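You operate a simulated robot arm through the tools that you are given. There is no shell and no other tool. Be economical: measure what you need, move in short steps, check, and stop when the job is done.

The job below is to be done with a simulated two-armed robot. You get a single attempt, and the scene is never put back.

Task
Unlock the plan chest and lay the Weir plan on top of it.
Fine: the key stands in the lock and stays there, turned to Open; the plans are green folders in the top drawer; the other plans stay; shut the drawer again.

It is judged by the outcome, as a careful person would: the job done as asked, and still so three seconds after it is handed in. It fails if anything else is knocked over, pushed out of place, dropped, spilled or broken.

Robot
Two 7-joint arms with two-finger parallel grippers on one trunk, on a base that drives. Base frame: it is fixed to the floor where the robot stands at the start and does not move with it; the origin is under the middle of the robot, x ahead of it, y to its left, z up. Readings come in m, rad, newtons and seconds.
The left shoulder is at the start at [0.045, 0.101, 1.11], the right one opposite. With the tool pointing down near the work surface each hand reaches from about 0.1 to 0.44 m from the robot's upright axis, wherever it stands, measured 20 degrees to its own side. Places, roughly: lock of the plan chest [0.5, -0.2, 0.9]; top drawer of the plan chest [0.7, -0.6, 0.8]; top of the plan chest [0.8, -0.6, 0.9]. Payload 2.4 kg a hand.
The TCP of each hand is the grasp point between the finger pads, 0.024 m short of the fingertips. In the tool frame z runs along the fingers and y along their closing line. Largest opening 0.068 m; finger width 0.017, thickness 0.01; the body of the gripper, 0.04 by 0.07 m, starts 0.041 m behind the TCP.
Orientation is told as [roll, pitch, yaw] about the base's x, y, z axes, in that order, counted from this pose: with the fingers straight down and closing along the base's y, the tool's x points along the base's -x, its y along +y and its z along -z.

Tools
- The arms move only by the tool move_arm. It takes "left_plan", "right_plan" or both (then of equal length, played together; a hand with none holds still); each is a list of rows, each a list of 7 numbers: the shift along the tool's x, y, z in cm, then the turn, a rotation vector about the tool's x, y, z in rad, then the closure, from 0 (fully open) to 1 (shut). In form: [[dx, dy, dz, ax, ay, az, hand], ...]. A call has 1 to 20 rows; each row shifts and turns the commanded pose from where the row before left it, along the tool's axes as they then stand. A row lasts 0.2 s, in which the tool goes at most 0.05 m and 0.15 rad; a call with a longer step from one row to the next is refused whole, and so is a gripper value outside its range. A pose out of reach is approached as far as the arm can. The call stops where the force on the tool passes 40 N (or 10 N more than at its start, if that is more) or the arm is blocked; 0.2 s more then pass. The fingers move at their own pace (about 0.072 m/s each) and stop on an object; they squeeze with about 39 N. The grip force told is the motor's: it shows also when the fingers shut on nothing. Time passes only in rows, and 0.2 s behind the last, so rows that do not move let the fingers close. The reply holds the time, the measured pose of the TCP, the force on the tool along the base axes, the opening and the grip force, in the units named above and with some noise, with the torque about the TCP (base axes, N m) and any sound that the robot's microphone picked up.
- Cameras (640 x 400 px; columns grow to the right, rows downward): "scene" is now at [0.1117, -0.0576, 1.2734]; the picture's right is [-0.67, -0.74, 0.00], its down [-0.39, 0.35, -0.85] and it looks along [0.63, -0.57, -0.52] (base axes); focal length 214 px, centre (320, 200). "left" rides on the left gripper at [0.084, -0.011, -0.075] in its tool frame; the picture's right is [0.13, 0.99, 0.00], its down [-0.60, 0.08, -0.79] and it looks along [-0.79, 0.10, 0.61] (tool axes); focal length 251 px, centre (320, 200). "right" rides on the right gripper at [0.084, 0.011, -0.075] in its tool frame; the picture's right is [-0.13, 0.99, 0.00], its down [-0.60, -0.08, -0.79] and it looks along [-0.79, -0.10, 0.61] (tool axes); focal length 251 px, centre (320, 200). There is no depth. A picture from a camera that has moved, and an enlarged one, comes with that camera's place and axes in the base frame and with its lens.
- capture(camera): a new picture of that camera. It takes no simulated time.
- move_column(by): slides the trunk up (or, below 0, down) by that many m; the arms and the scene camera ride with it, the base frame stays. It gives what a move gives, with no picture.
- roll_base(legs): drives the robot by 1 to 6 legs, each [ahead, left, turn to the left] in m, m and rad, along the robot's own axes; the way and the turn of a leg run together, so that a leg with both is an arc; at most 1.5 m and 3.142 rad a leg. The arms and the cameras ride along, it lands a little off, and it stops where it bumps. It gives what a move gives.
- turn_head(pan, tilt): turns the head with the scene camera to pan (to the left, within 1.501 rad either way) and tilt (down, from -0.506 to 1.204), counted from straight ahead of the robot. It gives what a move gives.
- enlarge(camera, box): a new picture of the part [left, top, right, bottom] of that camera's present view, enlarged. It takes no simulated time.
- sign_off(): hands the job in; it is judged then, once.

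Work in short steps. Places have to be worked out from the pictures, the camera data and where the tool is seen: move nearer, look again, correct. Check each grasp and each placing, and mend what went wrong. You have 120 turns and 100 pictures in all, those below and enlarged ones among them. Open the grippers and draw the arms clear of the work before you hand the job in, unless the task says otherwise; then end with one line.

The tools are called after ">>>" by a JSON object that holds its "api" and its "payload". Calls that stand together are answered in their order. move_arm: Moves the arms, as the interface text tells. Its arguments: {"type":"object","properties":{"left_plan":{"type":"array","items":{"type":"array","items":{"type":"number"}}},"right_plan":{"type":"array","items":{"type":"array","items":{"type":"number"}}}},"required":[]} The other tools are called the same way: move_column (by) slides the trunk up or down; roll_base (legs) drives the base; turn_head (pan, tilt) turns the head that bears the scene camera; capture (camera) takes a picture; enlarge (camera, box) takes an enlarged picture of a part of a camera's view; sign_off () hands the job in.

At the start:

```text
time_s: 0.0
left_eef_pos: [0.2701, -0.0546, 1.1725]
left_tcp_rot: [-0.001, 0.0, 0.0]
left_force: [-0.9, -0.4, 0.2]
left_moment: [-0.02, 0.02, -0.02]
left_opening: 0.068
left_finger_force: 0.1
right_eef_pos: [0.2195, -0.3168, 1.1361]
right_tcp_rot: [-0.001, 0.0, 0.003]
right_force: [0.7, 0.5, -0.8]
right_moment: [0.0, 0.0, -0.01]
right_opening: 0.0681
right_finger_force: 0.0
trunk travel left (down, up): [-0.325, 0.524]
robot x, y, heading: [-0.002, 0.0006, 0.001]
head pan, tilt: [-0.733, 0.55]
```

scene: 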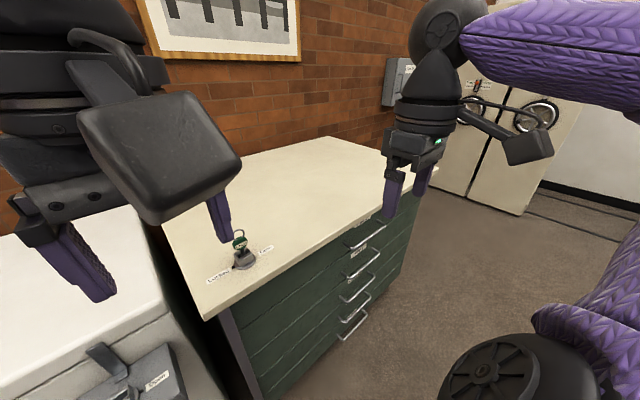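
right: 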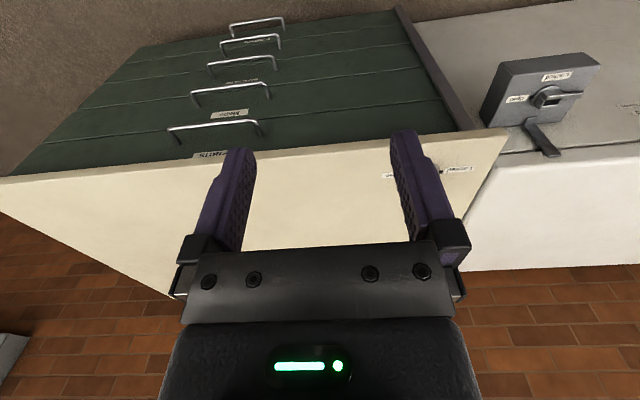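
left: 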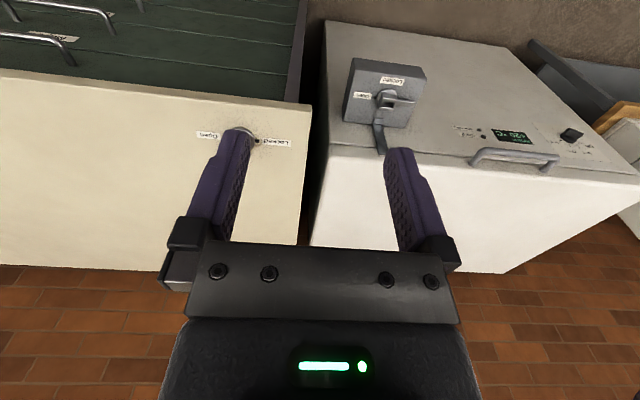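

The key stands upright in a lock on the chest's top, between two labels; I zoom in on it and on the drawer fronts.

>>> {"api": "enlarge", "payload": {"camera": "scene", "box": [190, 210, 290, 290]}}

>>> {"api": "enlarge", "payload": {"camera": "scene", "box": [300, 190, 440, 350]}}

>>> {"api": "enlarge", "payload": {"camera": "right", "box": [160, 10, 480, 210]}}

```text
5.00 times, centred on (240, 250) of scene
camera zoom: at [0.1117, -0.0576, 1.2734], right [-0.67, -0.74, 0.0], down [-0.39, 0.35, -0.85], along [0.63, -0.57, -0.52], focal length 1072 px, centre (720, -50)
```

zoom: 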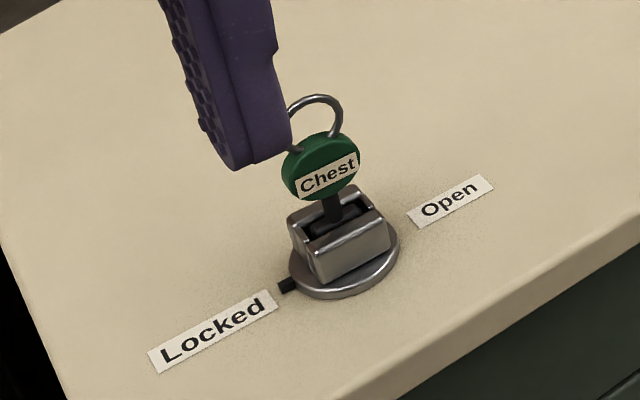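

```text
2.50 times, centred on (370, 270) of scene
camera zoom: at [0.1117, -0.0576, 1.2734], right [-0.67, -0.74, 0.0], down [-0.39, 0.35, -0.85], along [0.63, -0.57, -0.52], focal length 536 px, centre (195, 25)
```

zoom: 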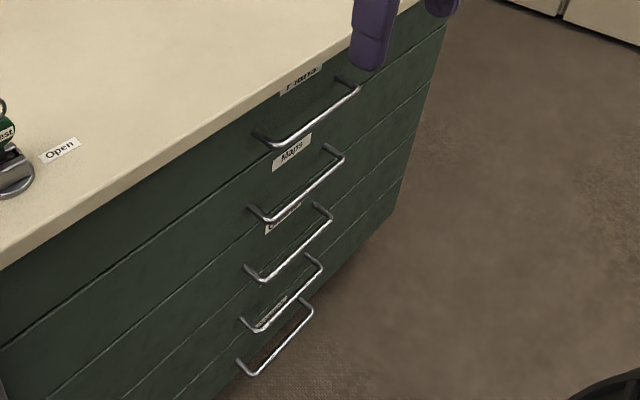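

```text
2.00 times, centred on (320, 110) of right
camera zoom: at [0.1362, -0.3059, 1.2115], right [0.13, 0.99, 0.0], down [0.6, -0.08, 0.79], along [0.79, -0.1, -0.61], focal length 503 px, centre (320, 380)
```

zoom: 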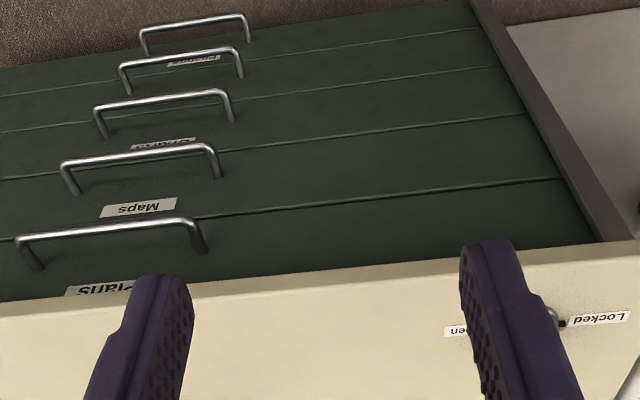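

The pointer stands at Locked (toward +y), with Open toward -y; the key is at about [0.47, -0.16]. I drive a bit nearer and move the left hand aside for a clear view.

>>> {"api": "roll_base", "payload": {"legs": [[0.11, -0.02, 0]]}}

>>> {"api": "move_arm", "payload": {"left_plan": [[4, 2, 0, 0, 0, 0, 0], [4, 4, 0, 0, 0, 0, 0], [2, 4, 0, 0, 0, 0, 0], [0, 4, 0, 0, 0, 0, 0], [0, 4, 0, 0, 0, 0, 0]]}}

>>> {"api": "turn_head", "payload": {"pan": -0.4, "tilt": 0.8}}

>>> {"api": "capture", "payload": {"camera": "scene"}}

```text
time_s: 1.2
left_eef_pos: [0.3817, -0.0745, 1.1714]
left_tcp_rot: [0.0, 0.0, 0.001]
left_force: [1.4, 0.3, 0.8]
left_moment: [-0.01, 0.05, -0.07]
left_opening: 0.0682
left_finger_force: 0.0
right_eef_pos: [0.3306, -0.3347, 1.1354]
right_tcp_rot: [0.001, 0.003, 0.002]
right_force: [0.9, -0.7, 0.1]
right_moment: [-0.02, 0.03, -0.04]
right_opening: 0.0678
right_finger_force: 0.0
trunk travel left (down, up): [-0.325, 0.524]
robot x, y, heading: [0.1061, -0.0197, 0.002]
head pan, tilt: [-0.733, 0.55]
```

```text
refused: row 2 steps farther than a row can; nothing moved
```

```text
time_s: 2.0
left_eef_pos: [0.3805, -0.0742, 1.1714]
left_tcp_rot: [0.001, 0.0, 0.001]
left_force: [-0.3, 0.4, 0.6]
left_moment: [0.01, -0.02, 0.01]
left_opening: 0.068
left_finger_force: 0.1
right_eef_pos: [0.3296, -0.3354, 1.1352]
right_tcp_rot: [0.001, 0.0, 0.002]
right_force: [-0.3, -0.6, -0.5]
right_moment: [0.0, -0.02, 0.0]
right_opening: 0.068
right_finger_force: 0.0
trunk travel left (down, up): [-0.325, 0.524]
robot x, y, heading: [0.1084, -0.0197, 0.001]
head pan, tilt: [-0.4, 0.799]
```

```text
93 pictures are left
camera scene: at [0.2296, -0.0483, 1.2521], right [-0.39, -0.92, 0.0], down [-0.66, 0.28, -0.7], along [0.64, -0.27, -0.72], focal length 214 px, centre (320, 200)
```

scene: 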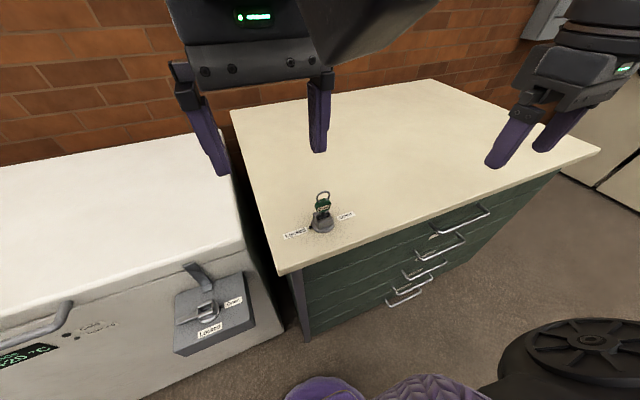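

The left hand needs smaller steps. I move it left, and bring the right hand toward the key so that its camera sees it closely.

>>> {"api": "move_arm", "payload": {"left_plan": [[2, 4, 0, 0, 0, 0, 0], [2, 4, 0, 0, 0, 0, 0], [2, 4, 0, 0, 0, 0, 0], [2, 4, 0, 0, 0, 0, 0], [0, 4, 0, 0, 0, 0, 0]], "right_plan": [[0, 4, 0, 0, 0, 0, 0], [0, 4, 0, 0, 0, 0, 0], [0, 4, 2, 0, 0, 0, 0], [0, 3, 2, 0, 0, 0, 0], [0, 2, 2, 0, 0, 0, 0]]}}

>>> {"api": "capture", "payload": {"camera": "right"}}

>>> {"api": "enlarge", "payload": {"camera": "scene", "box": [260, 170, 380, 250]}}

```text
time_s: 2.6
left_eef_pos: [0.352, -0.0068, 1.1683]
left_tcp_rot: [0.0, -0.002, 0.031]
left_force: [6.6, -8.7, -5.7]
left_moment: [0.91, 0.16, 0.86]
left_opening: 0.0681
left_finger_force: 0.1
right_eef_pos: [0.3303, -0.2658, 1.1361]
right_tcp_rot: [0.0, 0.001, 0.003]
right_force: [-0.5, -0.3, 0.4]
right_moment: [0.02, -0.04, 0.02]
right_opening: 0.068
right_finger_force: 0.1
trunk travel left (down, up): [-0.325, 0.524]
robot x, y, heading: [0.1121, -0.0183, 0.004]
head pan, tilt: [-0.4, 0.799]
stopped in row 2 (left hand): the force on the tool passed its limit at 101 N (the readings are from after the stop); the commanded pose is now the measured one
```

```text
92 pictures are left
camera right: at [0.2471, -0.2574, 1.2101], right [0.13, 0.99, 0.0], down [0.6, -0.08, 0.79], along [0.79, -0.1, -0.61], focal length 251 px, centre (320, 200)
```

right: 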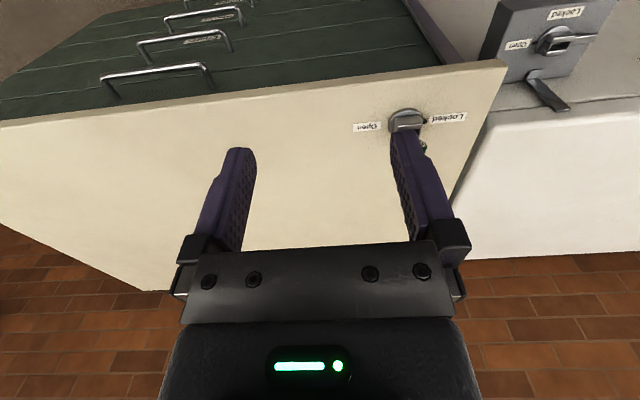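

```text
5.00 times, centred on (320, 210) of scene
camera zoom: at [0.2305, -0.0474, 1.2522], right [-0.37, -0.93, 0.0], down [-0.66, 0.27, -0.7], along [0.65, -0.26, -0.72], focal length 1072 px, centre (320, 150)
```

zoom: 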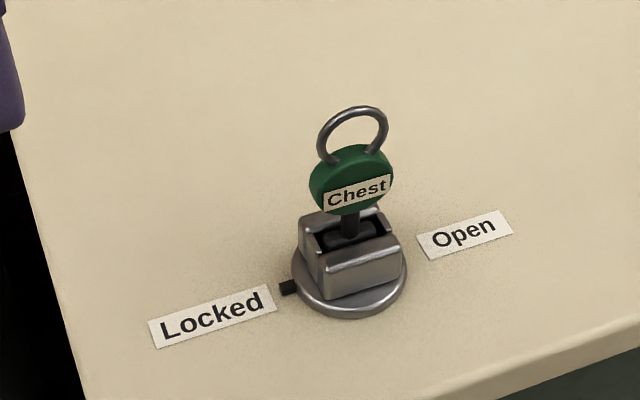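

The left hand's mount touched the head; I draw it forward and down, then left, still above the freezer. The right hand moves in steps over to the key and turns its yaw by 90° so as to close on the key's flat faces (key disc at about [0.474, -0.157, 0.963]).

>>> {"api": "move_arm", "payload": {"left_plan": [[-3, 0, 1, 0, 0, 0, 0], [-2, 0, 3, 0, 0, 0, 0], [0, 1, 3, 0, 0, 0, 0], [0, 3, 2, 0, 0, 0, 0], [0, 4, 0, 0, 0, 0, 0], [0, 4, 0, 0, 0, 0, 0], [0, 3, 0, 0, 0, 0, 0]]}}

>>> {"api": "move_arm", "payload": {"right_plan": [[0, 0, 0, 0, 0, -0.14, 0], [0, 0, 0, 0, 0, -0.14, 0], [0, 0, 0, 0, 0, -0.14, 0], [0, 0, 0, 0, 0, -0.14, 0], [0, 0, 0, 0, 0, -0.14, 0], [0, 0, 0, 0, 0, -0.14, 0], [0, 0, 0, 0, 0, -0.14, 0], [0, 0, 0, 0, 0, -0.14, 0], [0, 0, 0, 0, 0, -0.14, 0], [0, 0, 0, 0, 0, -0.14, 0], [0, 0, 0, 0, 0, -0.1708, 0]]}}

```text
time_s: 4.2
left_eef_pos: [0.3953, 0.1462, 1.0787]
left_tcp_rot: [0.0, -0.001, 0.027]
left_force: [0.1, -0.2, -0.3]
left_moment: [-0.02, 0.01, -0.04]
left_opening: 0.0681
left_finger_force: 0.1
right_eef_pos: [0.3308, -0.2656, 1.1342]
right_tcp_rot: [0.001, 0.001, 0.003]
right_force: [0.1, -0.2, 0.4]
right_moment: [0.02, 0.0, -0.01]
right_opening: 0.0682
right_finger_force: 0.0
trunk travel left (down, up): [-0.325, 0.524]
robot x, y, heading: [0.1094, -0.0178, 0.003]
head pan, tilt: [-0.4, 0.799]
```

```text
refused: row 11 steps farther than a row can; nothing moved
```

Clear. Now the right hand turns to yaw +90° (12 rows of 0.131 rad).

>>> {"api": "move_arm", "payload": {"right_plan": [[0, 0, 0, 0, 0, -0.131, 0], [0, 0, 0, 0, 0, -0.131, 0], [0, 0, 0, 0, 0, -0.131, 0], [0, 0, 0, 0, 0, -0.131, 0], [0, 0, 0, 0, 0, -0.131, 0], [0, 0, 0, 0, 0, -0.131, 0], [0, 0, 0, 0, 0, -0.131, 0], [0, 0, 0, 0, 0, -0.131, 0], [0, 0, 0, 0, 0, -0.131, 0], [0, 0, 0, 0, 0, -0.131, 0], [0, 0, 0, 0, 0, -0.131, 0], [0, 0, 0, 0, 0, -0.131, 0]]}}

>>> {"api": "capture", "payload": {"camera": "scene"}}

```text
time_s: 6.8
left_eef_pos: [0.3947, 0.1458, 1.0775]
left_tcp_rot: [-0.001, -0.002, 0.029]
left_force: [-0.9, -0.2, 0.3]
left_moment: [0.0, 0.0, 0.06]
left_opening: 0.068
left_finger_force: 0.1
right_eef_pos: [0.3295, -0.2661, 1.1349]
right_tcp_rot: [0.001, 0.0, 1.58]
right_force: [0.4, -0.1, 0.6]
right_moment: [0.04, -0.03, -0.01]
right_opening: 0.0685
right_finger_force: 0.1
trunk travel left (down, up): [-0.325, 0.524]
robot x, y, heading: [0.1107, -0.0181, -0.001]
head pan, tilt: [-0.4, 0.799]
```

```text
90 pictures are left
camera scene: at [0.2296, -0.048, 1.252], right [-0.39, -0.92, 0.0], down [-0.66, 0.28, -0.7], along [0.64, -0.27, -0.72], focal length 214 px, centre (320, 200)
```

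scene: 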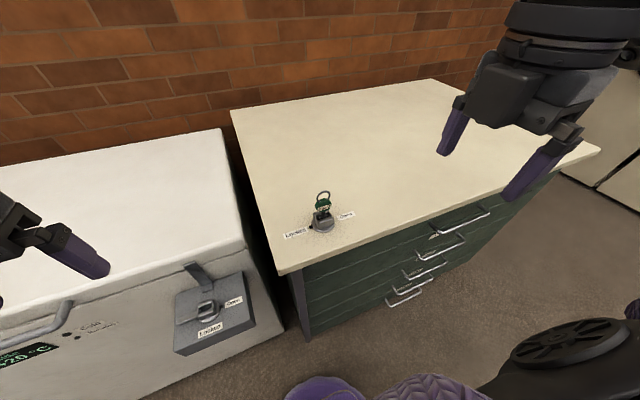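

I move the right hand above the key at z≈1.05 and look again.

>>> {"api": "move_arm", "payload": {"right_plan": [[-2.2, -2.9, 1.7, 0, 0, 0, 0], [-2.2, -2.9, 1.7, 0, 0, 0, 0], [-2.2, -2.9, 1.7, 0, 0, 0, 0], [-2.2, -2.9, 1.7, 0, 0, 0, 0], [-2.1, -2.8, 1.7, 0, 0, 0, 0]]}}

>>> {"api": "capture", "payload": {"camera": "right"}}

>>> {"api": "capture", "payload": {"camera": "scene"}}

```text
time_s: 8.0
left_eef_pos: [0.3952, 0.1457, 1.0783]
left_tcp_rot: [0.0, -0.002, 0.029]
left_force: [0.2, -1.4, 0.3]
left_moment: [-0.01, -0.02, 0.01]
left_opening: 0.0678
left_finger_force: 0.1
right_eef_pos: [0.4748, -0.1563, 1.0481]
right_tcp_rot: [-0.001, 0.001, 1.576]
right_force: [0.3, 0.5, -0.2]
right_moment: [0.0, 0.0, 0.01]
right_opening: 0.0679
right_finger_force: 0.1
trunk travel left (down, up): [-0.325, 0.524]
robot x, y, heading: [0.1125, -0.0189, -0.003]
head pan, tilt: [-0.4, 0.799]
```

```text
89 pictures are left
camera right: at [0.4656, -0.241, 1.1244], right [-0.99, 0.12, 0.0], down [0.07, 0.6, 0.79], along [0.1, 0.79, -0.61], focal length 251 px, centre (320, 200)
```

right: 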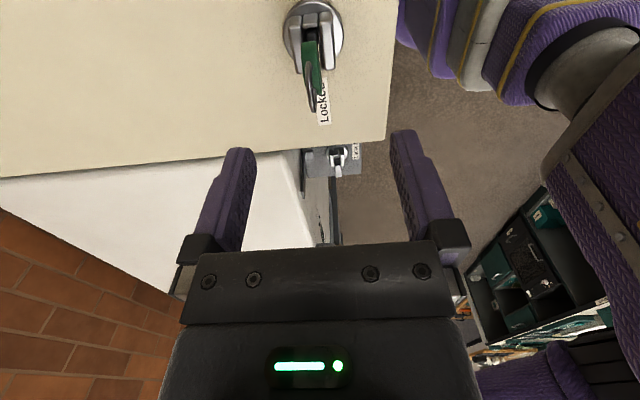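

```text
88 pictures are left
camera scene: at [0.2301, -0.0479, 1.252], right [-0.39, -0.92, 0.0], down [-0.66, 0.28, -0.7], along [0.64, -0.27, -0.72], focal length 214 px, centre (320, 200)
```

scene: 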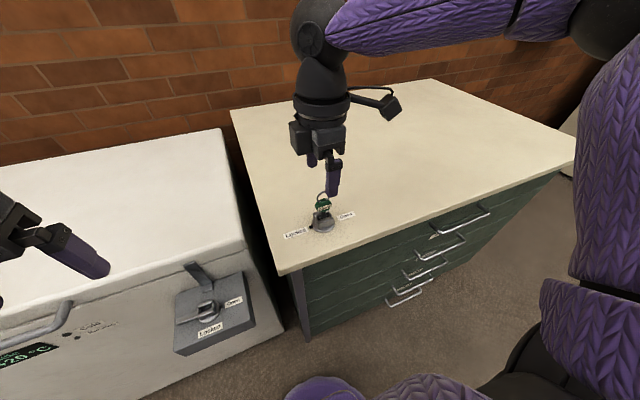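

The hand camera puts the key at x≈0.480, y≈-0.160. I correct, lower to z≈0.967 with open fingers and check in between.

>>> {"api": "move_arm", "payload": {"right_plan": [[0.4, -0.5, 2, 0, 0, 0, 0.3], [0, 0, 3, 0, 0, 0, 0.3], [0, 0, 3, 0, 0, 0, 0.3]]}}

>>> {"api": "capture", "payload": {"camera": "right"}}

>>> {"api": "enlarge", "payload": {"camera": "scene", "box": [270, 150, 390, 230]}}

```text
time_s: 8.8
left_eef_pos: [0.395, 0.147, 1.079]
left_tcp_rot: [-0.001, 0.0, 0.031]
left_force: [-0.4, -0.8, -0.4]
left_moment: [0.01, -0.01, 0.0]
left_opening: 0.0678
left_finger_force: 0.0
right_eef_pos: [0.4788, -0.161, 0.9674]
right_tcp_rot: [0.001, 0.0, 1.576]
right_force: [0.1, -0.1, -0.7]
right_moment: [-0.02, 0.02, 0.01]
right_opening: 0.0475
right_finger_force: 0.0
trunk travel left (down, up): [-0.325, 0.524]
robot x, y, heading: [0.1071, -0.0127, 0.0]
head pan, tilt: [-0.4, 0.799]
```

```text
87 pictures are left
camera right: at [0.4693, -0.2455, 1.0441], right [-0.99, 0.12, 0.0], down [0.08, 0.6, 0.79], along [0.1, 0.79, -0.61], focal length 251 px, centre (320, 200)
```

right: 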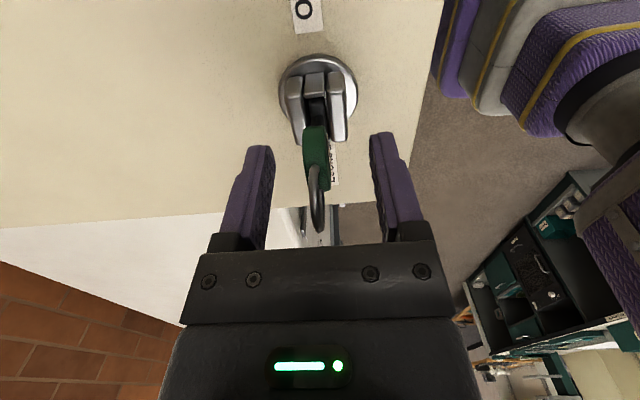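

```text
5.00 times, centred on (330, 190) of scene
camera zoom: at [0.2298, -0.0479, 1.252], right [-0.39, -0.92, 0.0], down [-0.66, 0.28, -0.7], along [0.64, -0.27, -0.72], focal length 1072 px, centre (270, 250)
```

zoom: 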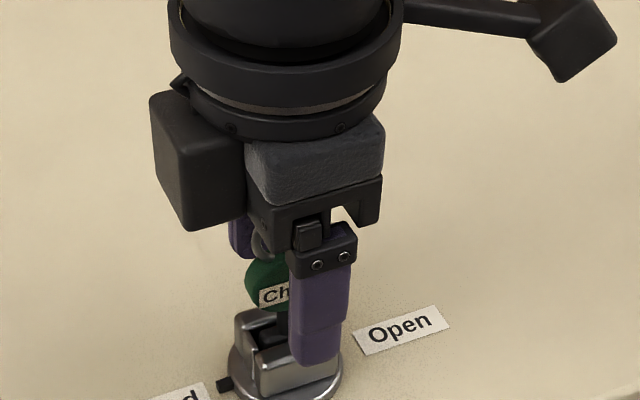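

Disc sits slightly lower and more to -y (about [0.480, -0.165, 0.958]). I shift there and close.

>>> {"api": "move_arm", "payload": {"right_plan": [[0.4, -0.1, 0.4, 0, 0, 0, 0.3], [0, 0, 0, 0, 0, 0, 0.7], [0, 0, 0, 0, 0, 0, 1], [0, 0, 0, 0, 0, 0, 1]]}}

>>> {"api": "capture", "payload": {"camera": "right"}}

```text
time_s: 9.8
left_eef_pos: [0.3966, 0.1466, 1.0789]
left_tcp_rot: [-0.001, -0.003, 0.03]
left_force: [-0.3, -0.7, -0.3]
left_moment: [0.0, -0.01, 0.0]
left_opening: 0.0678
left_finger_force: 0.0
right_eef_pos: [0.4795, -0.1651, 0.9648]
right_tcp_rot: [0.0, -0.001, 1.575]
right_force: [-0.5, -0.9, 0.3]
right_moment: [-0.01, 0.0, 0.0]
right_opening: 0.0087
right_finger_force: 30.8
trunk travel left (down, up): [-0.325, 0.524]
robot x, y, heading: [0.1088, -0.0195, 0.001]
head pan, tilt: [-0.4, 0.799]
```

```text
85 pictures are left
camera right: at [0.4706, -0.2495, 1.0405], right [-0.99, 0.12, 0.0], down [0.08, 0.6, 0.79], along [0.1, 0.79, -0.61], focal length 251 px, centre (320, 200)
```

right: 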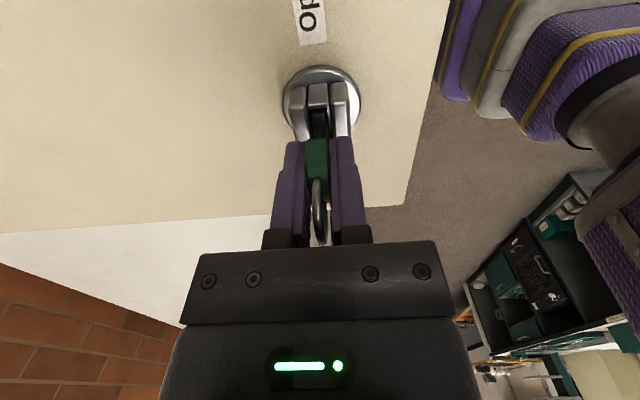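

Gripped at 8.7 mm, forces low. Test turn clockwise from above (from +y via the back) by a small amount, watching torque.

>>> {"api": "move_arm", "payload": {"right_plan": [[0, 0, 0, 0, 0, 0.08, 1], [0, 0, 0, 0, 0, 0.08, 1]]}}

```text
time_s: 10.4
left_eef_pos: [0.3959, 0.146, 1.0772]
left_tcp_rot: [0.001, 0.0, 0.031]
left_force: [-0.6, 0.5, 0.7]
left_moment: [0.0, 0.0, 0.02]
left_opening: 0.0678
left_finger_force: 0.1
right_eef_pos: [0.4783, -0.1629, 0.9659]
right_tcp_rot: [0.002, -0.001, 1.416]
right_force: [-2.3, -0.8, -0.9]
right_moment: [0.03, 0.11, 0.04]
right_opening: 0.009
right_finger_force: 31.0
trunk travel left (down, up): [-0.325, 0.524]
robot x, y, heading: [0.1077, -0.0197, 0.001]
head pan, tilt: [-0.4, 0.799]
```

Little resistance: it turns this way (or slips). I go on a bit further and look.

>>> {"api": "move_arm", "payload": {"right_plan": [[0, 0, 0, 0, 0, 0.1, 1], [0, 0, 0, 0, 0, 0.1, 1], [0, 0, 0, 0, 0, 0.1, 1]]}}

>>> {"api": "enlarge", "payload": {"camera": "scene", "box": [270, 170, 390, 250]}}

```text
time_s: 11.2
left_eef_pos: [0.3951, 0.1457, 1.0772]
left_tcp_rot: [-0.001, -0.002, 0.03]
left_force: [-0.5, 0.3, 0.2]
left_moment: [-0.02, -0.02, 0.01]
left_opening: 0.0678
left_finger_force: 0.0
right_eef_pos: [0.4804, -0.1652, 0.9647]
right_tcp_rot: [0.002, 0.0, 1.115]
right_force: [-8.2, -0.1, -6.4]
right_moment: [-0.03, -0.05, 0.83]
right_opening: 0.0131
right_finger_force: 33.5
trunk travel left (down, up): [-0.325, 0.524]
robot x, y, heading: [0.1087, -0.0171, -0.002]
head pan, tilt: [-0.4, 0.799]
```

```text
5.00 times, centred on (330, 210) of scene
camera zoom: at [0.2291, -0.0481, 1.252], right [-0.39, -0.92, 0.0], down [-0.66, 0.28, -0.7], along [0.64, -0.27, -0.72], focal length 1072 px, centre (270, 150)
```

zoom: 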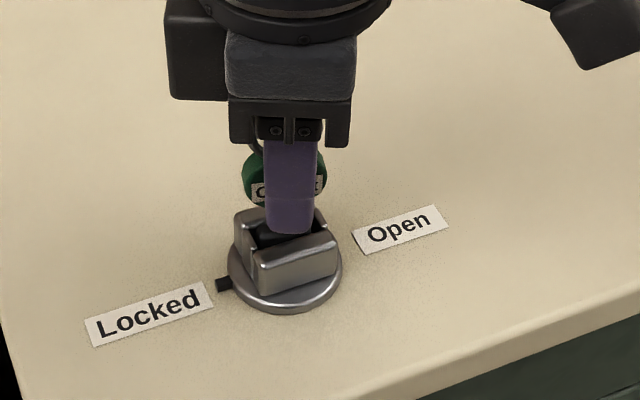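

It resists: torque rose and the fingers spread without the pointer moving. I turn back and try the other way.

>>> {"api": "move_arm", "payload": {"right_plan": [[0, 0, 0, 0, 0, -0.12, 1], [0, 0, 0, 0, 0, -0.12, 1], [0, 0, 0, 0, 0, -0.12, 1], [0, 0, 0, 0, 0, -0.1, 1], [0, 0, 0, 0, 0, -0.1, 1], [0, 0, 0, 0, 0, -0.1, 1], [0, 0, 0, 0, 0, -0.1, 1]]}}

>>> {"api": "enlarge", "payload": {"camera": "scene", "box": [270, 170, 390, 250]}}

```text
time_s: 12.8
left_eef_pos: [0.3974, 0.1455, 1.077]
left_tcp_rot: [0.001, -0.002, 0.03]
left_force: [0.9, 0.1, 0.9]
left_moment: [0.02, -0.01, -0.04]
left_opening: 0.068
left_finger_force: 0.0
right_eef_pos: [0.4796, -0.1647, 0.9657]
right_tcp_rot: [-0.001, 0.001, 1.879]
right_force: [0.9, -0.9, 1.8]
right_moment: [-0.05, 0.01, -0.06]
right_opening: 0.0094
right_finger_force: 30.5
trunk travel left (down, up): [-0.325, 0.524]
robot x, y, heading: [0.1123, -0.0242, 0.001]
head pan, tilt: [-0.4, 0.799]
```

```text
5.00 times, centred on (330, 210) of scene
camera zoom: at [0.2298, -0.0479, 1.2521], right [-0.39, -0.92, 0.0], down [-0.66, 0.28, -0.7], along [0.64, -0.27, -0.72], focal length 1072 px, centre (270, 150)
```

zoom: 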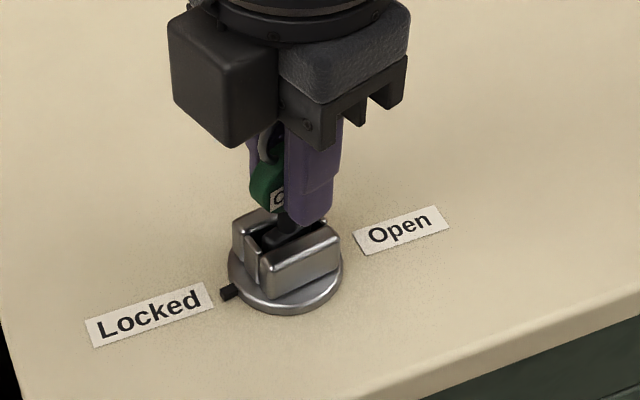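

Counterclockwise works: the lock body and pointer turned about 0.3 rad. For range, I release, lift, turn the hand by -π to regrasp and then turn it all the way.

>>> {"api": "move_arm", "payload": {"right_plan": [[0, 0, 0, 0, 0, 0, 0.3], [0, 0, 0, 0, 0, 0, 0.3], [0, 0, -4, 0, 0, 0, 0.3], [0, 0, -4, 0, 0, 0, 0.3]]}}

>>> {"api": "move_arm", "payload": {"right_plan": [[0, 0, 0, 0, 0, 0.148, 0.3], [0, 0, 0, 0, 0, 0.148, 0.3], [0, 0, 0, 0, 0, 0.148, 0.3], [0, 0, 0, 0, 0, 0.148, 0.3], [0, 0, 0, 0, 0, 0.148, 0.3], [0, 0, 0, 0, 0, 0.148, 0.3], [0, 0, 0, 0, 0, 0.148, 0.3], [0, 0, 0, 0, 0, 0.148, 0.3], [0, 0, 0, 0, 0, 0.148, 0.3], [0, 0, 0, 0, 0, 0.148, 0.3], [0, 0, 0, 0, 0, 0.148, 0.3], [0, 0, 0, 0, 0, 0.148, 0.3], [0, 0, 0, 0, 0, 0.148, 0.3], [0, 0, 0, 0, 0, 0.148, 0.3], [0, 0, 0, 0, 0, 0.148, 0.3], [0, 0, 0, 0, 0, 0.148, 0.3], [0, 0, 0, 0, 0, 0.148, 0.3], [0, 0, 0, 0, 0, 0.148, 0.3], [0, 0, 0, 0, 0, 0.148, 0.3], [0, 0, 0, 0, 0, 0.148, 0.3]]}}

>>> {"api": "capture", "payload": {"camera": "scene"}}

```text
time_s: 13.8
left_eef_pos: [0.3961, 0.1451, 1.0784]
left_tcp_rot: [0.0, 0.0, 0.028]
left_force: [0.2, 0.1, 0.3]
left_moment: [0.03, -0.02, -0.02]
left_opening: 0.0679
left_finger_force: 0.1
right_eef_pos: [0.4793, -0.1649, 1.0485]
right_tcp_rot: [0.0, -0.001, 1.877]
right_force: [-0.2, 0.4, -0.4]
right_moment: [0.0, 0.0, 0.01]
right_opening: 0.0479
right_finger_force: 0.0
trunk travel left (down, up): [-0.325, 0.524]
robot x, y, heading: [0.11, -0.0202, 0.006]
head pan, tilt: [-0.4, 0.799]
```

```text
time_s: 18.0
left_eef_pos: [0.3968, 0.1454, 1.0779]
left_tcp_rot: [-0.001, -0.002, 0.03]
left_force: [-0.5, 0.1, 0.0]
left_moment: [0.02, 0.0, -0.02]
left_opening: 0.0681
left_finger_force: 0.1
right_eef_pos: [0.4787, -0.1642, 1.0463]
right_tcp_rot: [0.0, -0.001, -1.084]
right_force: [0.2, -0.1, 0.2]
right_moment: [-0.04, 0.01, 0.02]
right_opening: 0.0477
right_finger_force: 0.1
trunk travel left (down, up): [-0.325, 0.524]
robot x, y, heading: [0.1094, -0.0199, -0.003]
head pan, tilt: [-0.4, 0.799]
```

```text
82 pictures are left
camera scene: at [0.2297, -0.0479, 1.252], right [-0.39, -0.92, 0.0], down [-0.66, 0.28, -0.7], along [0.64, -0.27, -0.72], focal length 214 px, centre (320, 200)
```

scene: 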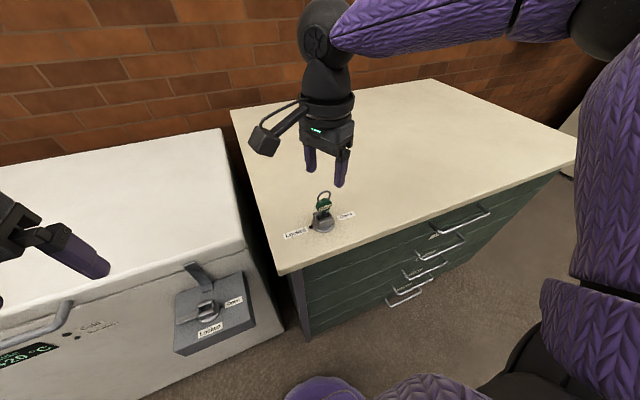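

Finish the rotation to about -1.26 and check whether the key stayed at its angle.

>>> {"api": "move_arm", "payload": {"right_plan": [[0, 0, 0, 0, 0, 0.09, 0.3], [0, 0, 0, 0, 0, 0.09, 0.3]]}}

>>> {"api": "enlarge", "payload": {"camera": "scene", "box": [270, 170, 390, 250]}}

>>> {"api": "capture", "payload": {"camera": "right"}}

```text
time_s: 18.6
left_eef_pos: [0.3967, 0.1474, 1.0776]
left_tcp_rot: [-0.001, -0.002, 0.031]
left_force: [0.5, -0.1, 0.4]
left_moment: [0.01, 0.02, -0.02]
left_opening: 0.068
left_finger_force: 0.0
right_eef_pos: [0.4797, -0.1651, 1.0455]
right_tcp_rot: [-0.001, -0.001, -1.266]
right_force: [0.7, 0.7, -0.7]
right_moment: [0.0, 0.0, -0.01]
right_opening: 0.0478
right_finger_force: 0.1
trunk travel left (down, up): [-0.325, 0.524]
robot x, y, heading: [0.1097, -0.0222, 0.004]
head pan, tilt: [-0.4, 0.799]
```

```text
5.00 times, centred on (330, 210) of scene
camera zoom: at [0.2297, -0.0479, 1.252], right [-0.39, -0.92, 0.0], down [-0.66, 0.28, -0.7], along [0.64, -0.27, -0.72], focal length 1072 px, centre (270, 150)
```

zoom: 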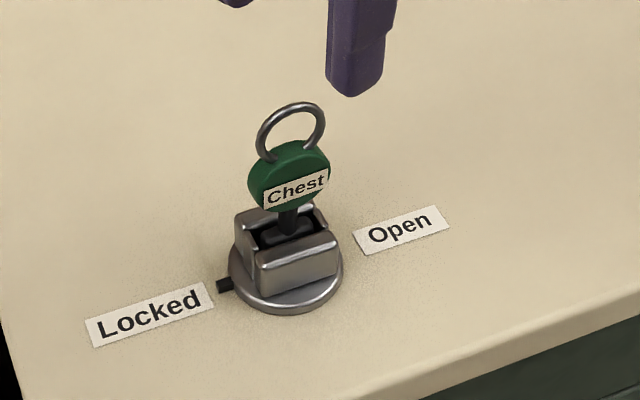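

```text
80 pictures are left
camera right: at [0.4662, -0.0819, 1.1214], right [0.98, 0.18, 0.0], down [0.11, -0.6, 0.79], along [0.14, -0.78, -0.61], focal length 251 px, centre (320, 200)
```

right: 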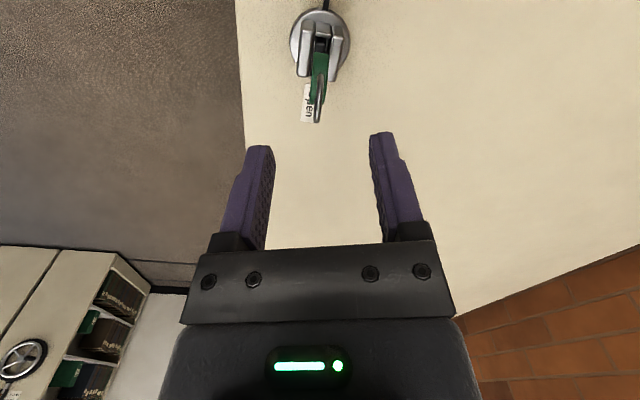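

The lock sprang back to Locked, so it must be turned in one go. I turn the hand to yaw -1.571, descend and grasp again.

>>> {"api": "move_arm", "payload": {"right_plan": [[0, 0, 0, 0, 0, 0.105, 0.3], [0, 0, 0, 0, 0, 0.1, 0.3], [0, 0, 2.0, 0, 0, 0.1, 0.3], [0, 0, 3, 0, 0, 0, 0.3], [0, 0, 3, 0, 0, 0, 0.3], [0, 0, 0, 0, 0, 0, 0.3]]}}

>>> {"api": "capture", "payload": {"camera": "right"}}

```text
time_s: 20.0
left_eef_pos: [0.3946, 0.1457, 1.0784]
left_tcp_rot: [0.002, -0.001, 0.03]
left_force: [-1.3, -0.1, 0.8]
left_moment: [0.04, -0.04, 0.04]
left_opening: 0.0681
left_finger_force: 0.0
right_eef_pos: [0.4805, -0.1657, 0.9647]
right_tcp_rot: [0.001, 0.002, -1.568]
right_force: [0.1, -0.3, -0.1]
right_moment: [0.0, 0.01, -0.01]
right_opening: 0.0477
right_finger_force: 0.1
trunk travel left (down, up): [-0.325, 0.524]
robot x, y, heading: [0.1098, -0.0184, 0.004]
head pan, tilt: [-0.4, 0.799]
```

```text
79 pictures are left
camera right: at [0.4928, -0.0819, 1.04], right [0.99, -0.13, 0.0], down [-0.08, -0.6, 0.79], along [-0.1, -0.79, -0.61], focal length 251 px, centre (320, 200)
```

right: 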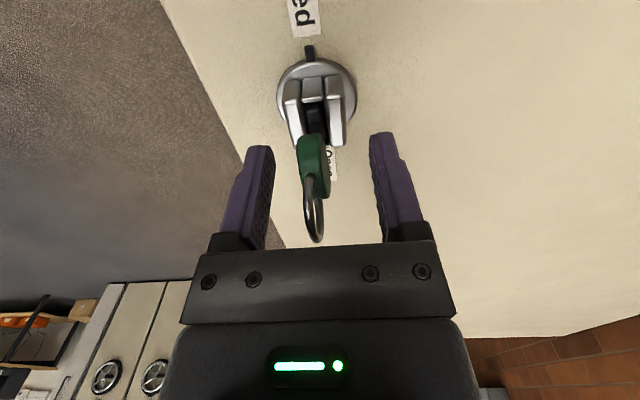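

Aligned. Close and turn counterclockwise half the way.

>>> {"api": "move_arm", "payload": {"right_plan": [[0, 0, 0, 0, 0, 0, 0.7], [0, 0, 0, 0, 0, 0, 1], [0, 0, 0, 0, 0, 0, 1], [0, 0, 0, 0, 0, -0.13, 1], [0, 0, 0, 0, 0, -0.13, 1], [0, 0, 0, 0, 0, -0.13, 1], [0, 0, 0, 0, 0, -0.13, 1], [0, 0, 0, 0, 0, -0.13, 1], [0, 0, 0, 0, 0, -0.13, 1], [0, 0, 0, 0, 0, -0.13, 1], [0, 0, 0, 0, 0, -0.13, 1], [0, 0, 0, 0, 0, -0.13, 1], [0, 0, 0, 0, 0, -0.13, 1], [0, 0, 0, 0, 0, -0.13, 1], [0, 0, 0, 0, 0, -0.13, 1]]}}

>>> {"api": "enlarge", "payload": {"camera": "scene", "box": [270, 170, 390, 250]}}

```text
time_s: 23.2
left_eef_pos: [0.3959, 0.1462, 1.078]
left_tcp_rot: [0.0, -0.001, 0.03]
left_force: [0.2, -0.8, -0.7]
left_moment: [-0.02, -0.01, -0.02]
left_opening: 0.0678
left_finger_force: 0.0
right_eef_pos: [0.479, -0.164, 0.9648]
right_tcp_rot: [0.0, -0.001, -0.004]
right_force: [0.9, 2.5, 0.0]
right_moment: [0.08, -0.01, -0.01]
right_opening: 0.0092
right_finger_force: 31.1
trunk travel left (down, up): [-0.325, 0.524]
robot x, y, heading: [0.1077, -0.0198, 0.002]
head pan, tilt: [-0.4, 0.799]
```

```text
5.00 times, centred on (330, 210) of scene
camera zoom: at [0.2298, -0.0476, 1.252], right [-0.39, -0.92, 0.0], down [-0.66, 0.28, -0.7], along [0.64, -0.27, -0.72], focal length 1072 px, centre (270, 150)
```

zoom: 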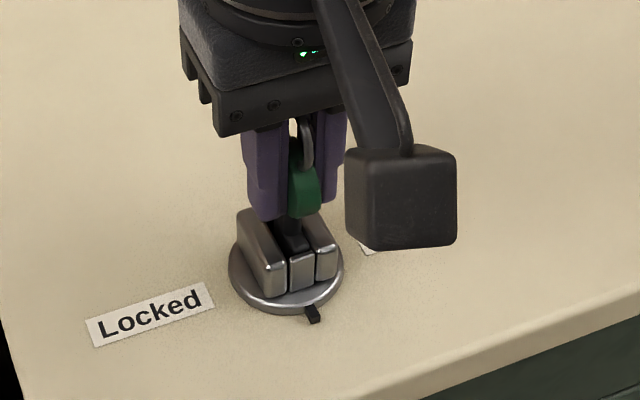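

The pointer is half way (towards the front). I continue the remaining 90°.

>>> {"api": "move_arm", "payload": {"right_plan": [[0, 0, 0, 0, 0, -0.13, 1], [0, 0, 0, 0, 0, -0.13, 1], [0, 0, 0, 0, 0, -0.13, 1], [0, 0, 0, 0, 0, -0.13, 1], [0, 0, 0, 0, 0, -0.13, 1], [0, 0, 0, 0, 0, -0.13, 1], [0, 0, 0, 0, 0, -0.13, 1], [0, 0, 0, 0, 0, -0.13, 1], [0, 0, 0, 0, 0, -0.13, 1], [0, 0, 0, 0, 0, -0.13, 1], [0, 0, 0, 0, 0, -0.13, 1], [0, 0, 0, 0, 0, -0.13, 1]]}}

>>> {"api": "enlarge", "payload": {"camera": "scene", "box": [270, 170, 390, 250]}}

```text
time_s: 25.8
left_eef_pos: [0.3961, 0.145, 1.0774]
left_tcp_rot: [-0.001, -0.001, 0.028]
left_force: [-0.6, 0.1, 0.4]
left_moment: [0.01, 0.03, 0.0]
left_opening: 0.0682
left_finger_force: 0.0
right_eef_pos: [0.4801, -0.1638, 0.9656]
right_tcp_rot: [0.0, 0.0, 1.555]
right_force: [0.8, 2.9, -0.1]
right_moment: [0.14, 0.0, 0.01]
right_opening: 0.0091
right_finger_force: 30.5
trunk travel left (down, up): [-0.325, 0.524]
robot x, y, heading: [0.1091, -0.0241, -0.001]
head pan, tilt: [-0.4, 0.799]
```

```text
5.00 times, centred on (330, 210) of scene
camera zoom: at [0.2297, -0.0475, 1.252], right [-0.39, -0.92, 0.0], down [-0.66, 0.28, -0.7], along [0.64, -0.27, -0.72], focal length 1072 px, centre (270, 150)
```

zoom: 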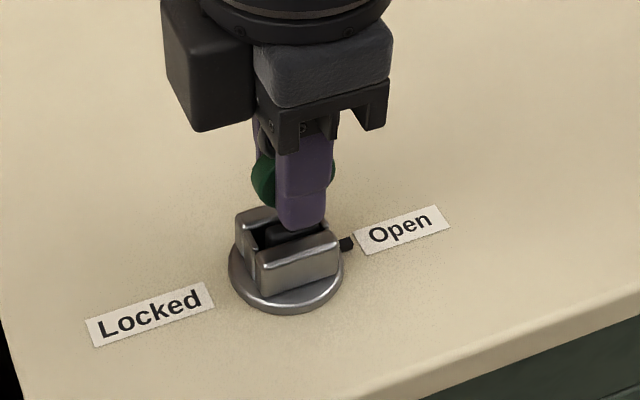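

Pointer at Open. I push slightly further to seat it against the stop, then release and lift straight up, and check.

>>> {"api": "move_arm", "payload": {"right_plan": [[0, 0, 0, 0, 0, -0.06, 1], [0, 0, 0, 0, 0, -0.06, 1], [0, 0, 0, 0, 0, 0, 1]]}}

>>> {"api": "move_arm", "payload": {"right_plan": [[0, 0, 0, 0, 0, 0, 0.3], [0, 0, 0, 0, 0, 0, 0.3], [0, 0, -4, 0, 0, 0, 0.3], [0, 0, -4, 0, 0, 0, 0.3]]}}

>>> {"api": "enlarge", "payload": {"camera": "scene", "box": [270, 170, 390, 250]}}

```text
time_s: 26.6
left_eef_pos: [0.3955, 0.1467, 1.0773]
left_tcp_rot: [-0.002, -0.003, 0.03]
left_force: [-0.1, 0.1, -0.8]
left_moment: [0.0, 0.01, 0.04]
left_opening: 0.068
left_finger_force: 0.1
right_eef_pos: [0.4801, -0.1637, 0.9664]
right_tcp_rot: [0.0, -0.001, 1.672]
right_force: [-2.1, 7.1, -0.7]
right_moment: [0.36, 0.15, -0.07]
right_opening: 0.0091
right_finger_force: 31.1
trunk travel left (down, up): [-0.325, 0.524]
robot x, y, heading: [0.1077, -0.0168, 0.003]
head pan, tilt: [-0.4, 0.799]
```

```text
time_s: 27.6
left_eef_pos: [0.3955, 0.1457, 1.078]
left_tcp_rot: [0.0, -0.002, 0.028]
left_force: [0.7, -0.7, -0.2]
left_moment: [0.0, 0.0, 0.01]
left_opening: 0.0682
left_finger_force: 0.0
right_eef_pos: [0.4797, -0.1646, 1.0482]
right_tcp_rot: [0.0, 0.0, 1.674]
right_force: [-0.4, -0.3, 0.3]
right_moment: [0.03, 0.01, 0.01]
right_opening: 0.0475
right_finger_force: 0.0
trunk travel left (down, up): [-0.325, 0.524]
robot x, y, heading: [0.1104, -0.0216, -0.002]
head pan, tilt: [-0.4, 0.799]
```

```text
5.00 times, centred on (330, 210) of scene
camera zoom: at [0.2296, -0.0478, 1.2521], right [-0.39, -0.92, 0.0], down [-0.66, 0.28, -0.7], along [0.64, -0.27, -0.72], focal length 1072 px, centre (270, 150)
```

zoom: 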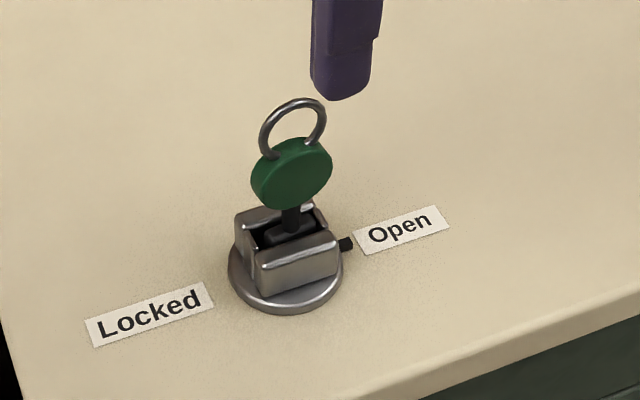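

The key stays at Open. Now I back off and drive right to stand before the Plans drawer, then look at the handle.

>>> {"api": "roll_base", "payload": {"legs": [[-0.27, 0, 0], [0, -0.3, 0]]}}

>>> {"api": "turn_head", "payload": {"pan": -0.15, "tilt": 0.6}}

>>> {"api": "capture", "payload": {"camera": "scene"}}

```text
time_s: 31.2
left_eef_pos: [0.1304, -0.156, 1.0772]
left_tcp_rot: [-0.001, -0.003, 0.034]
left_force: [0.5, -0.1, 0.5]
left_moment: [-0.03, -0.02, -0.01]
left_opening: 0.0681
left_finger_force: 0.1
right_eef_pos: [0.2161, -0.4668, 1.0467]
right_tcp_rot: [0.0, -0.001, 1.679]
right_force: [-0.6, 0.0, 0.1]
right_moment: [-0.02, -0.02, -0.03]
right_opening: 0.0474
right_finger_force: 0.1
trunk travel left (down, up): [-0.325, 0.524]
robot x, y, heading: [-0.1535, -0.3217, 0.009]
head pan, tilt: [-0.4, 0.799]
```

```text
time_s: 31.9
left_eef_pos: [0.1308, -0.1559, 1.0773]
left_tcp_rot: [0.001, 0.0, 0.035]
left_force: [-0.6, -0.5, -0.2]
left_moment: [0.01, 0.03, 0.0]
left_opening: 0.0681
left_finger_force: 0.1
right_eef_pos: [0.2165, -0.467, 1.0464]
right_tcp_rot: [0.0, -0.001, 1.679]
right_force: [-0.4, -0.2, -0.4]
right_moment: [-0.01, -0.02, -0.01]
right_opening: 0.0479
right_finger_force: 0.1
trunk travel left (down, up): [-0.325, 0.524]
robot x, y, heading: [-0.1561, -0.3219, 0.006]
head pan, tilt: [-0.15, 0.6]
```

```text
75 pictures are left
camera scene: at [-0.0214, -0.3325, 1.2688], right [-0.14, -0.99, 0.0], down [-0.56, 0.08, -0.82], along [0.82, -0.12, -0.57], focal length 214 px, centre (320, 200)
```

scene: 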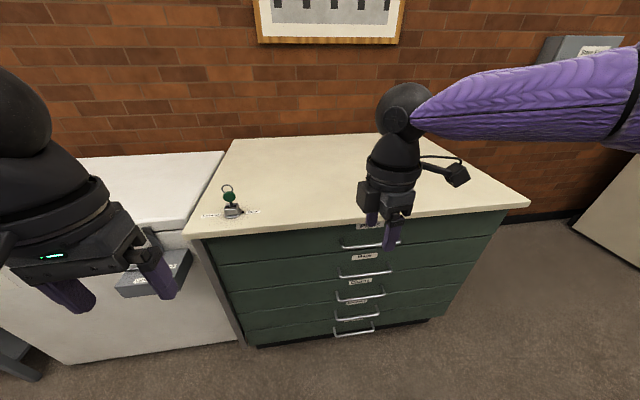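

I reorient the right hand to point forward with vertical closing, moving it forward a bit first, and lower the trunk to suit the handle's height.

>>> {"api": "move_arm", "payload": {"right_plan": [[0, -3, -2, 0, 0, 0.108, 0], [0, -3, -2, 0, 0, 0, 0], [0, 0, 0, 0.13, 0, 0, 0], [0, 0, 0, 0.13, 0, 0, 0], [0, 0, 0, 0.13, 0, 0, 0], [0, 0, 0, 0.13, 0, 0, 0], [0, 0, 0, 0.13, 0, 0, 0], [0, 0, 0, 0.13, 0, 0, 0], [0, 0, 0, 0.13, 0, 0, 0], [0, 0, 0, 0.13, 0, 0, 0], [0, 0, 0, 0.13, 0, 0, 0], [0, 0, 0, 0.13, 0, 0, 0], [0, 0, 0, 0.13, 0, 0, 0], [0, 0, 0, 0.13, 0, 0, 0]]}}

>>> {"api": "capture", "payload": {"camera": "scene"}}

>>> {"api": "capture", "payload": {"camera": "right"}}

```text
time_s: 34.9
left_eef_pos: [0.1304, -0.1568, 1.0773]
left_tcp_rot: [0.0, -0.001, 0.036]
left_force: [0.3, -0.3, -0.1]
left_moment: [0.03, -0.01, 0.04]
left_opening: 0.068
left_finger_force: 0.1
right_eef_pos: [0.2667, -0.4667, 1.0794]
right_tcp_rot: [-1.561, -0.002, 1.571]
right_force: [0.3, 0.3, 0.2]
right_moment: [0.04, -0.03, 0.0]
right_opening: 0.0679
right_finger_force: 0.0
right hand out of reach, approached as far as the arm can: row 2
trunk travel left (down, up): [-0.325, 0.524]
robot x, y, heading: [-0.1557, -0.322, 0.007]
head pan, tilt: [-0.15, 0.6]
```

```text
74 pictures are left
camera scene: at [-0.0213, -0.3325, 1.2689], right [-0.14, -0.99, 0.0], down [-0.56, 0.08, -0.82], along [0.82, -0.12, -0.57], focal length 214 px, centre (320, 200)
```

scene: 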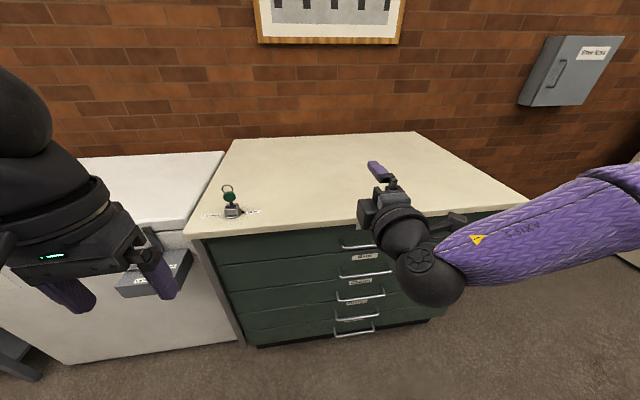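

```text
73 pictures are left
camera right: at [0.1924, -0.5512, 1.0698], right [-0.01, 0.13, -0.99], down [-0.79, 0.6, 0.09], along [0.61, 0.79, 0.1], focal length 251 px, centre (320, 200)
```

right: 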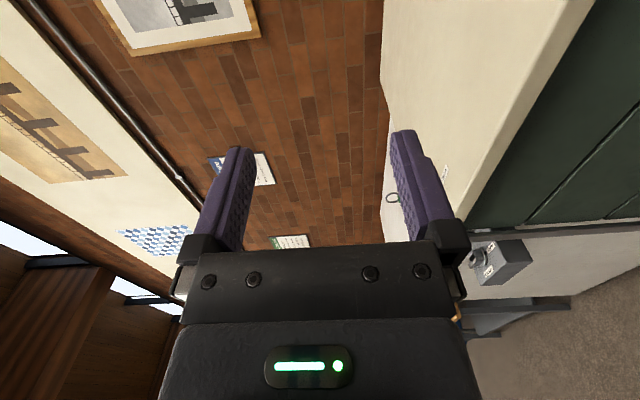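

Triangulating the two views, the handle's bar runs at x≈0.405, z≈0.795, y from -0.46 to -0.64. I lower the trunk by 0.28 and drive right so the hand comes in line with its middle, then look.

>>> {"api": "move_column", "payload": {"by": -0.28}}

>>> {"api": "roll_base", "payload": {"legs": [[0, -0.085, -0.007]]}}

>>> {"api": "capture", "payload": {"camera": "right"}}

>>> {"api": "capture", "payload": {"camera": "scene"}}

```text
time_s: 37.8
left_eef_pos: [0.1316, -0.1572, 0.7975]
left_tcp_rot: [-0.001, -0.002, 0.037]
left_force: [-0.5, -0.2, 0.6]
left_moment: [0.04, -0.01, 0.01]
left_opening: 0.0679
left_finger_force: 0.2
right_eef_pos: [0.2974, -0.4669, 0.7336]
right_tcp_rot: [-1.385, 0.003, 1.57]
right_force: [-0.3, 0.5, 0.5]
right_moment: [-0.02, -0.01, 0.02]
right_opening: 0.068
right_finger_force: 0.1
trunk travel left (down, up): [-0.045, 0.804]
robot x, y, heading: [-0.1523, -0.3253, 0.005]
head pan, tilt: [-0.15, 0.6]
```

```text
time_s: 38.8
left_eef_pos: [0.1321, -0.2429, 0.7975]
left_tcp_rot: [-0.001, 0.0, 0.029]
left_force: [0.2, -0.1, 0.2]
left_moment: [0.0, -0.01, -0.02]
left_opening: 0.0681
left_finger_force: 0.0
right_eef_pos: [0.2965, -0.5529, 0.7343]
right_tcp_rot: [-1.384, -0.001, 1.564]
right_force: [0.5, 0.8, -0.2]
right_moment: [0.04, 0.01, -0.01]
right_opening: 0.068
right_finger_force: 0.0
trunk travel left (down, up): [-0.045, 0.804]
robot x, y, heading: [-0.1539, -0.4052, 0.003]
head pan, tilt: [-0.15, 0.6]
```

```text
72 pictures are left
camera right: at [0.221, -0.6378, 0.7377], right [-0.18, 0.13, -0.97], down [-0.76, 0.61, 0.22], along [0.62, 0.78, -0.01], focal length 251 px, centre (320, 200)
```

right: 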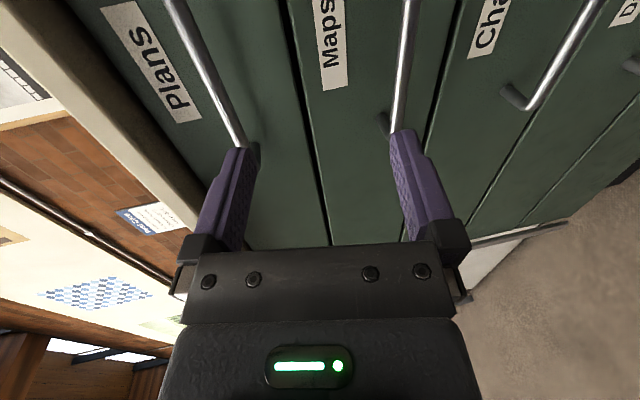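

```text
71 pictures are left
camera scene: at [0.057, -0.4176, 0.9819], right [-0.15, -0.99, 0.0], down [-0.56, 0.08, -0.82], along [0.82, -0.12, -0.57], focal length 214 px, centre (320, 200)
```

scene: 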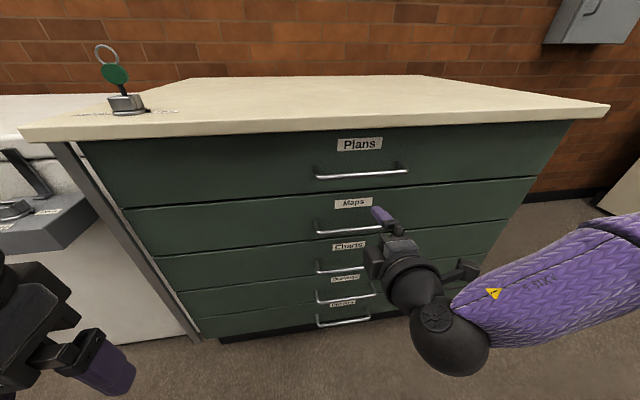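

The Plans handle is confirmed at about (0.405, -0.55, 0.793). I raise the hand by 6 cm and level it.

>>> {"api": "move_arm", "payload": {"right_plan": [[0, -3, 0, 0.1, 0, 0, 0], [0, -2.9, 0, 0.087, 0, 0, 0], [0, 0, 0, 0, 0, 0, 0]]}}

```text
time_s: 39.6
left_eef_pos: [0.1322, -0.2421, 0.7987]
left_tcp_rot: [0.0, 0.0, 0.03]
left_force: [-0.1, 0.7, -0.1]
left_moment: [-0.01, -0.02, 0.0]
left_opening: 0.068
left_finger_force: 0.0
right_eef_pos: [0.3033, -0.5537, 0.7924]
right_tcp_rot: [-1.57, 0.001, 1.565]
right_force: [-0.3, -0.8, 0.3]
right_moment: [0.02, -0.01, 0.01]
right_opening: 0.0679
right_finger_force: 0.0
trunk travel left (down, up): [-0.045, 0.804]
robot x, y, heading: [-0.153, -0.4081, 0.003]
head pan, tilt: [-0.15, 0.6]
```

Level at z 0.792. I advance the open hand 9.5 cm around the bar, then look.

>>> {"api": "move_arm", "payload": {"right_plan": [[0, 0, 3.2, 0, 0, 0, 0], [0, 0, 3.2, 0, 0, 0, 0], [0, 0, 3.1, 0, 0, 0, 0]]}}

>>> {"api": "capture", "payload": {"camera": "right"}}

>>> {"api": "capture", "payload": {"camera": "scene"}}

```text
time_s: 40.4
left_eef_pos: [0.1318, -0.2424, 0.7974]
left_tcp_rot: [0.0, -0.003, 0.028]
left_force: [-0.1, 0.3, 0.6]
left_moment: [-0.01, 0.0, -0.01]
left_opening: 0.068
left_finger_force: 0.1
right_eef_pos: [0.3993, -0.5536, 0.7934]
right_tcp_rot: [-1.571, 0.002, 1.564]
right_force: [-1.0, -0.5, -0.2]
right_moment: [-0.01, 0.01, 0.0]
right_opening: 0.0681
right_finger_force: 0.0
trunk travel left (down, up): [-0.045, 0.804]
robot x, y, heading: [-0.1559, -0.4087, 0.004]
head pan, tilt: [-0.15, 0.6]
```

```text
70 pictures are left
camera right: at [0.3251, -0.6378, 0.7825], right [0.0, 0.13, -0.99], down [-0.79, 0.61, 0.08], along [0.61, 0.78, 0.1], focal length 251 px, centre (320, 200)
```

right: 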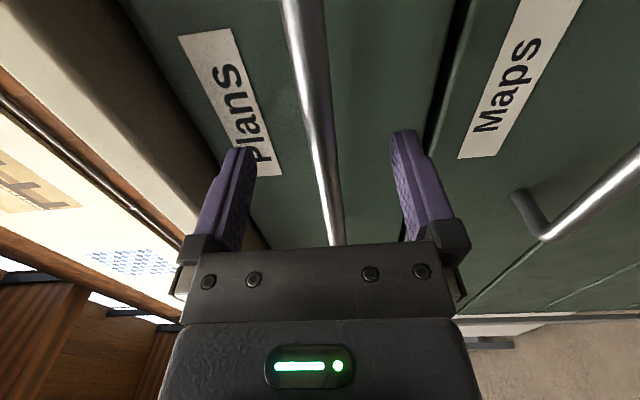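

```text
69 pictures are left
camera scene: at [0.057, -0.4177, 0.9819], right [-0.15, -0.99, 0.0], down [-0.56, 0.08, -0.82], along [0.82, -0.12, -0.57], focal length 214 px, centre (320, 200)
```

scene: 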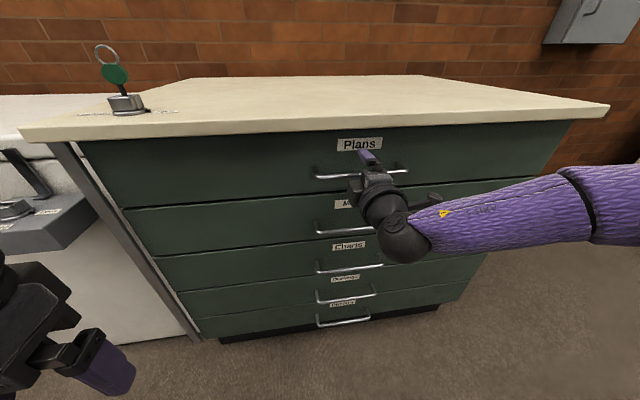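

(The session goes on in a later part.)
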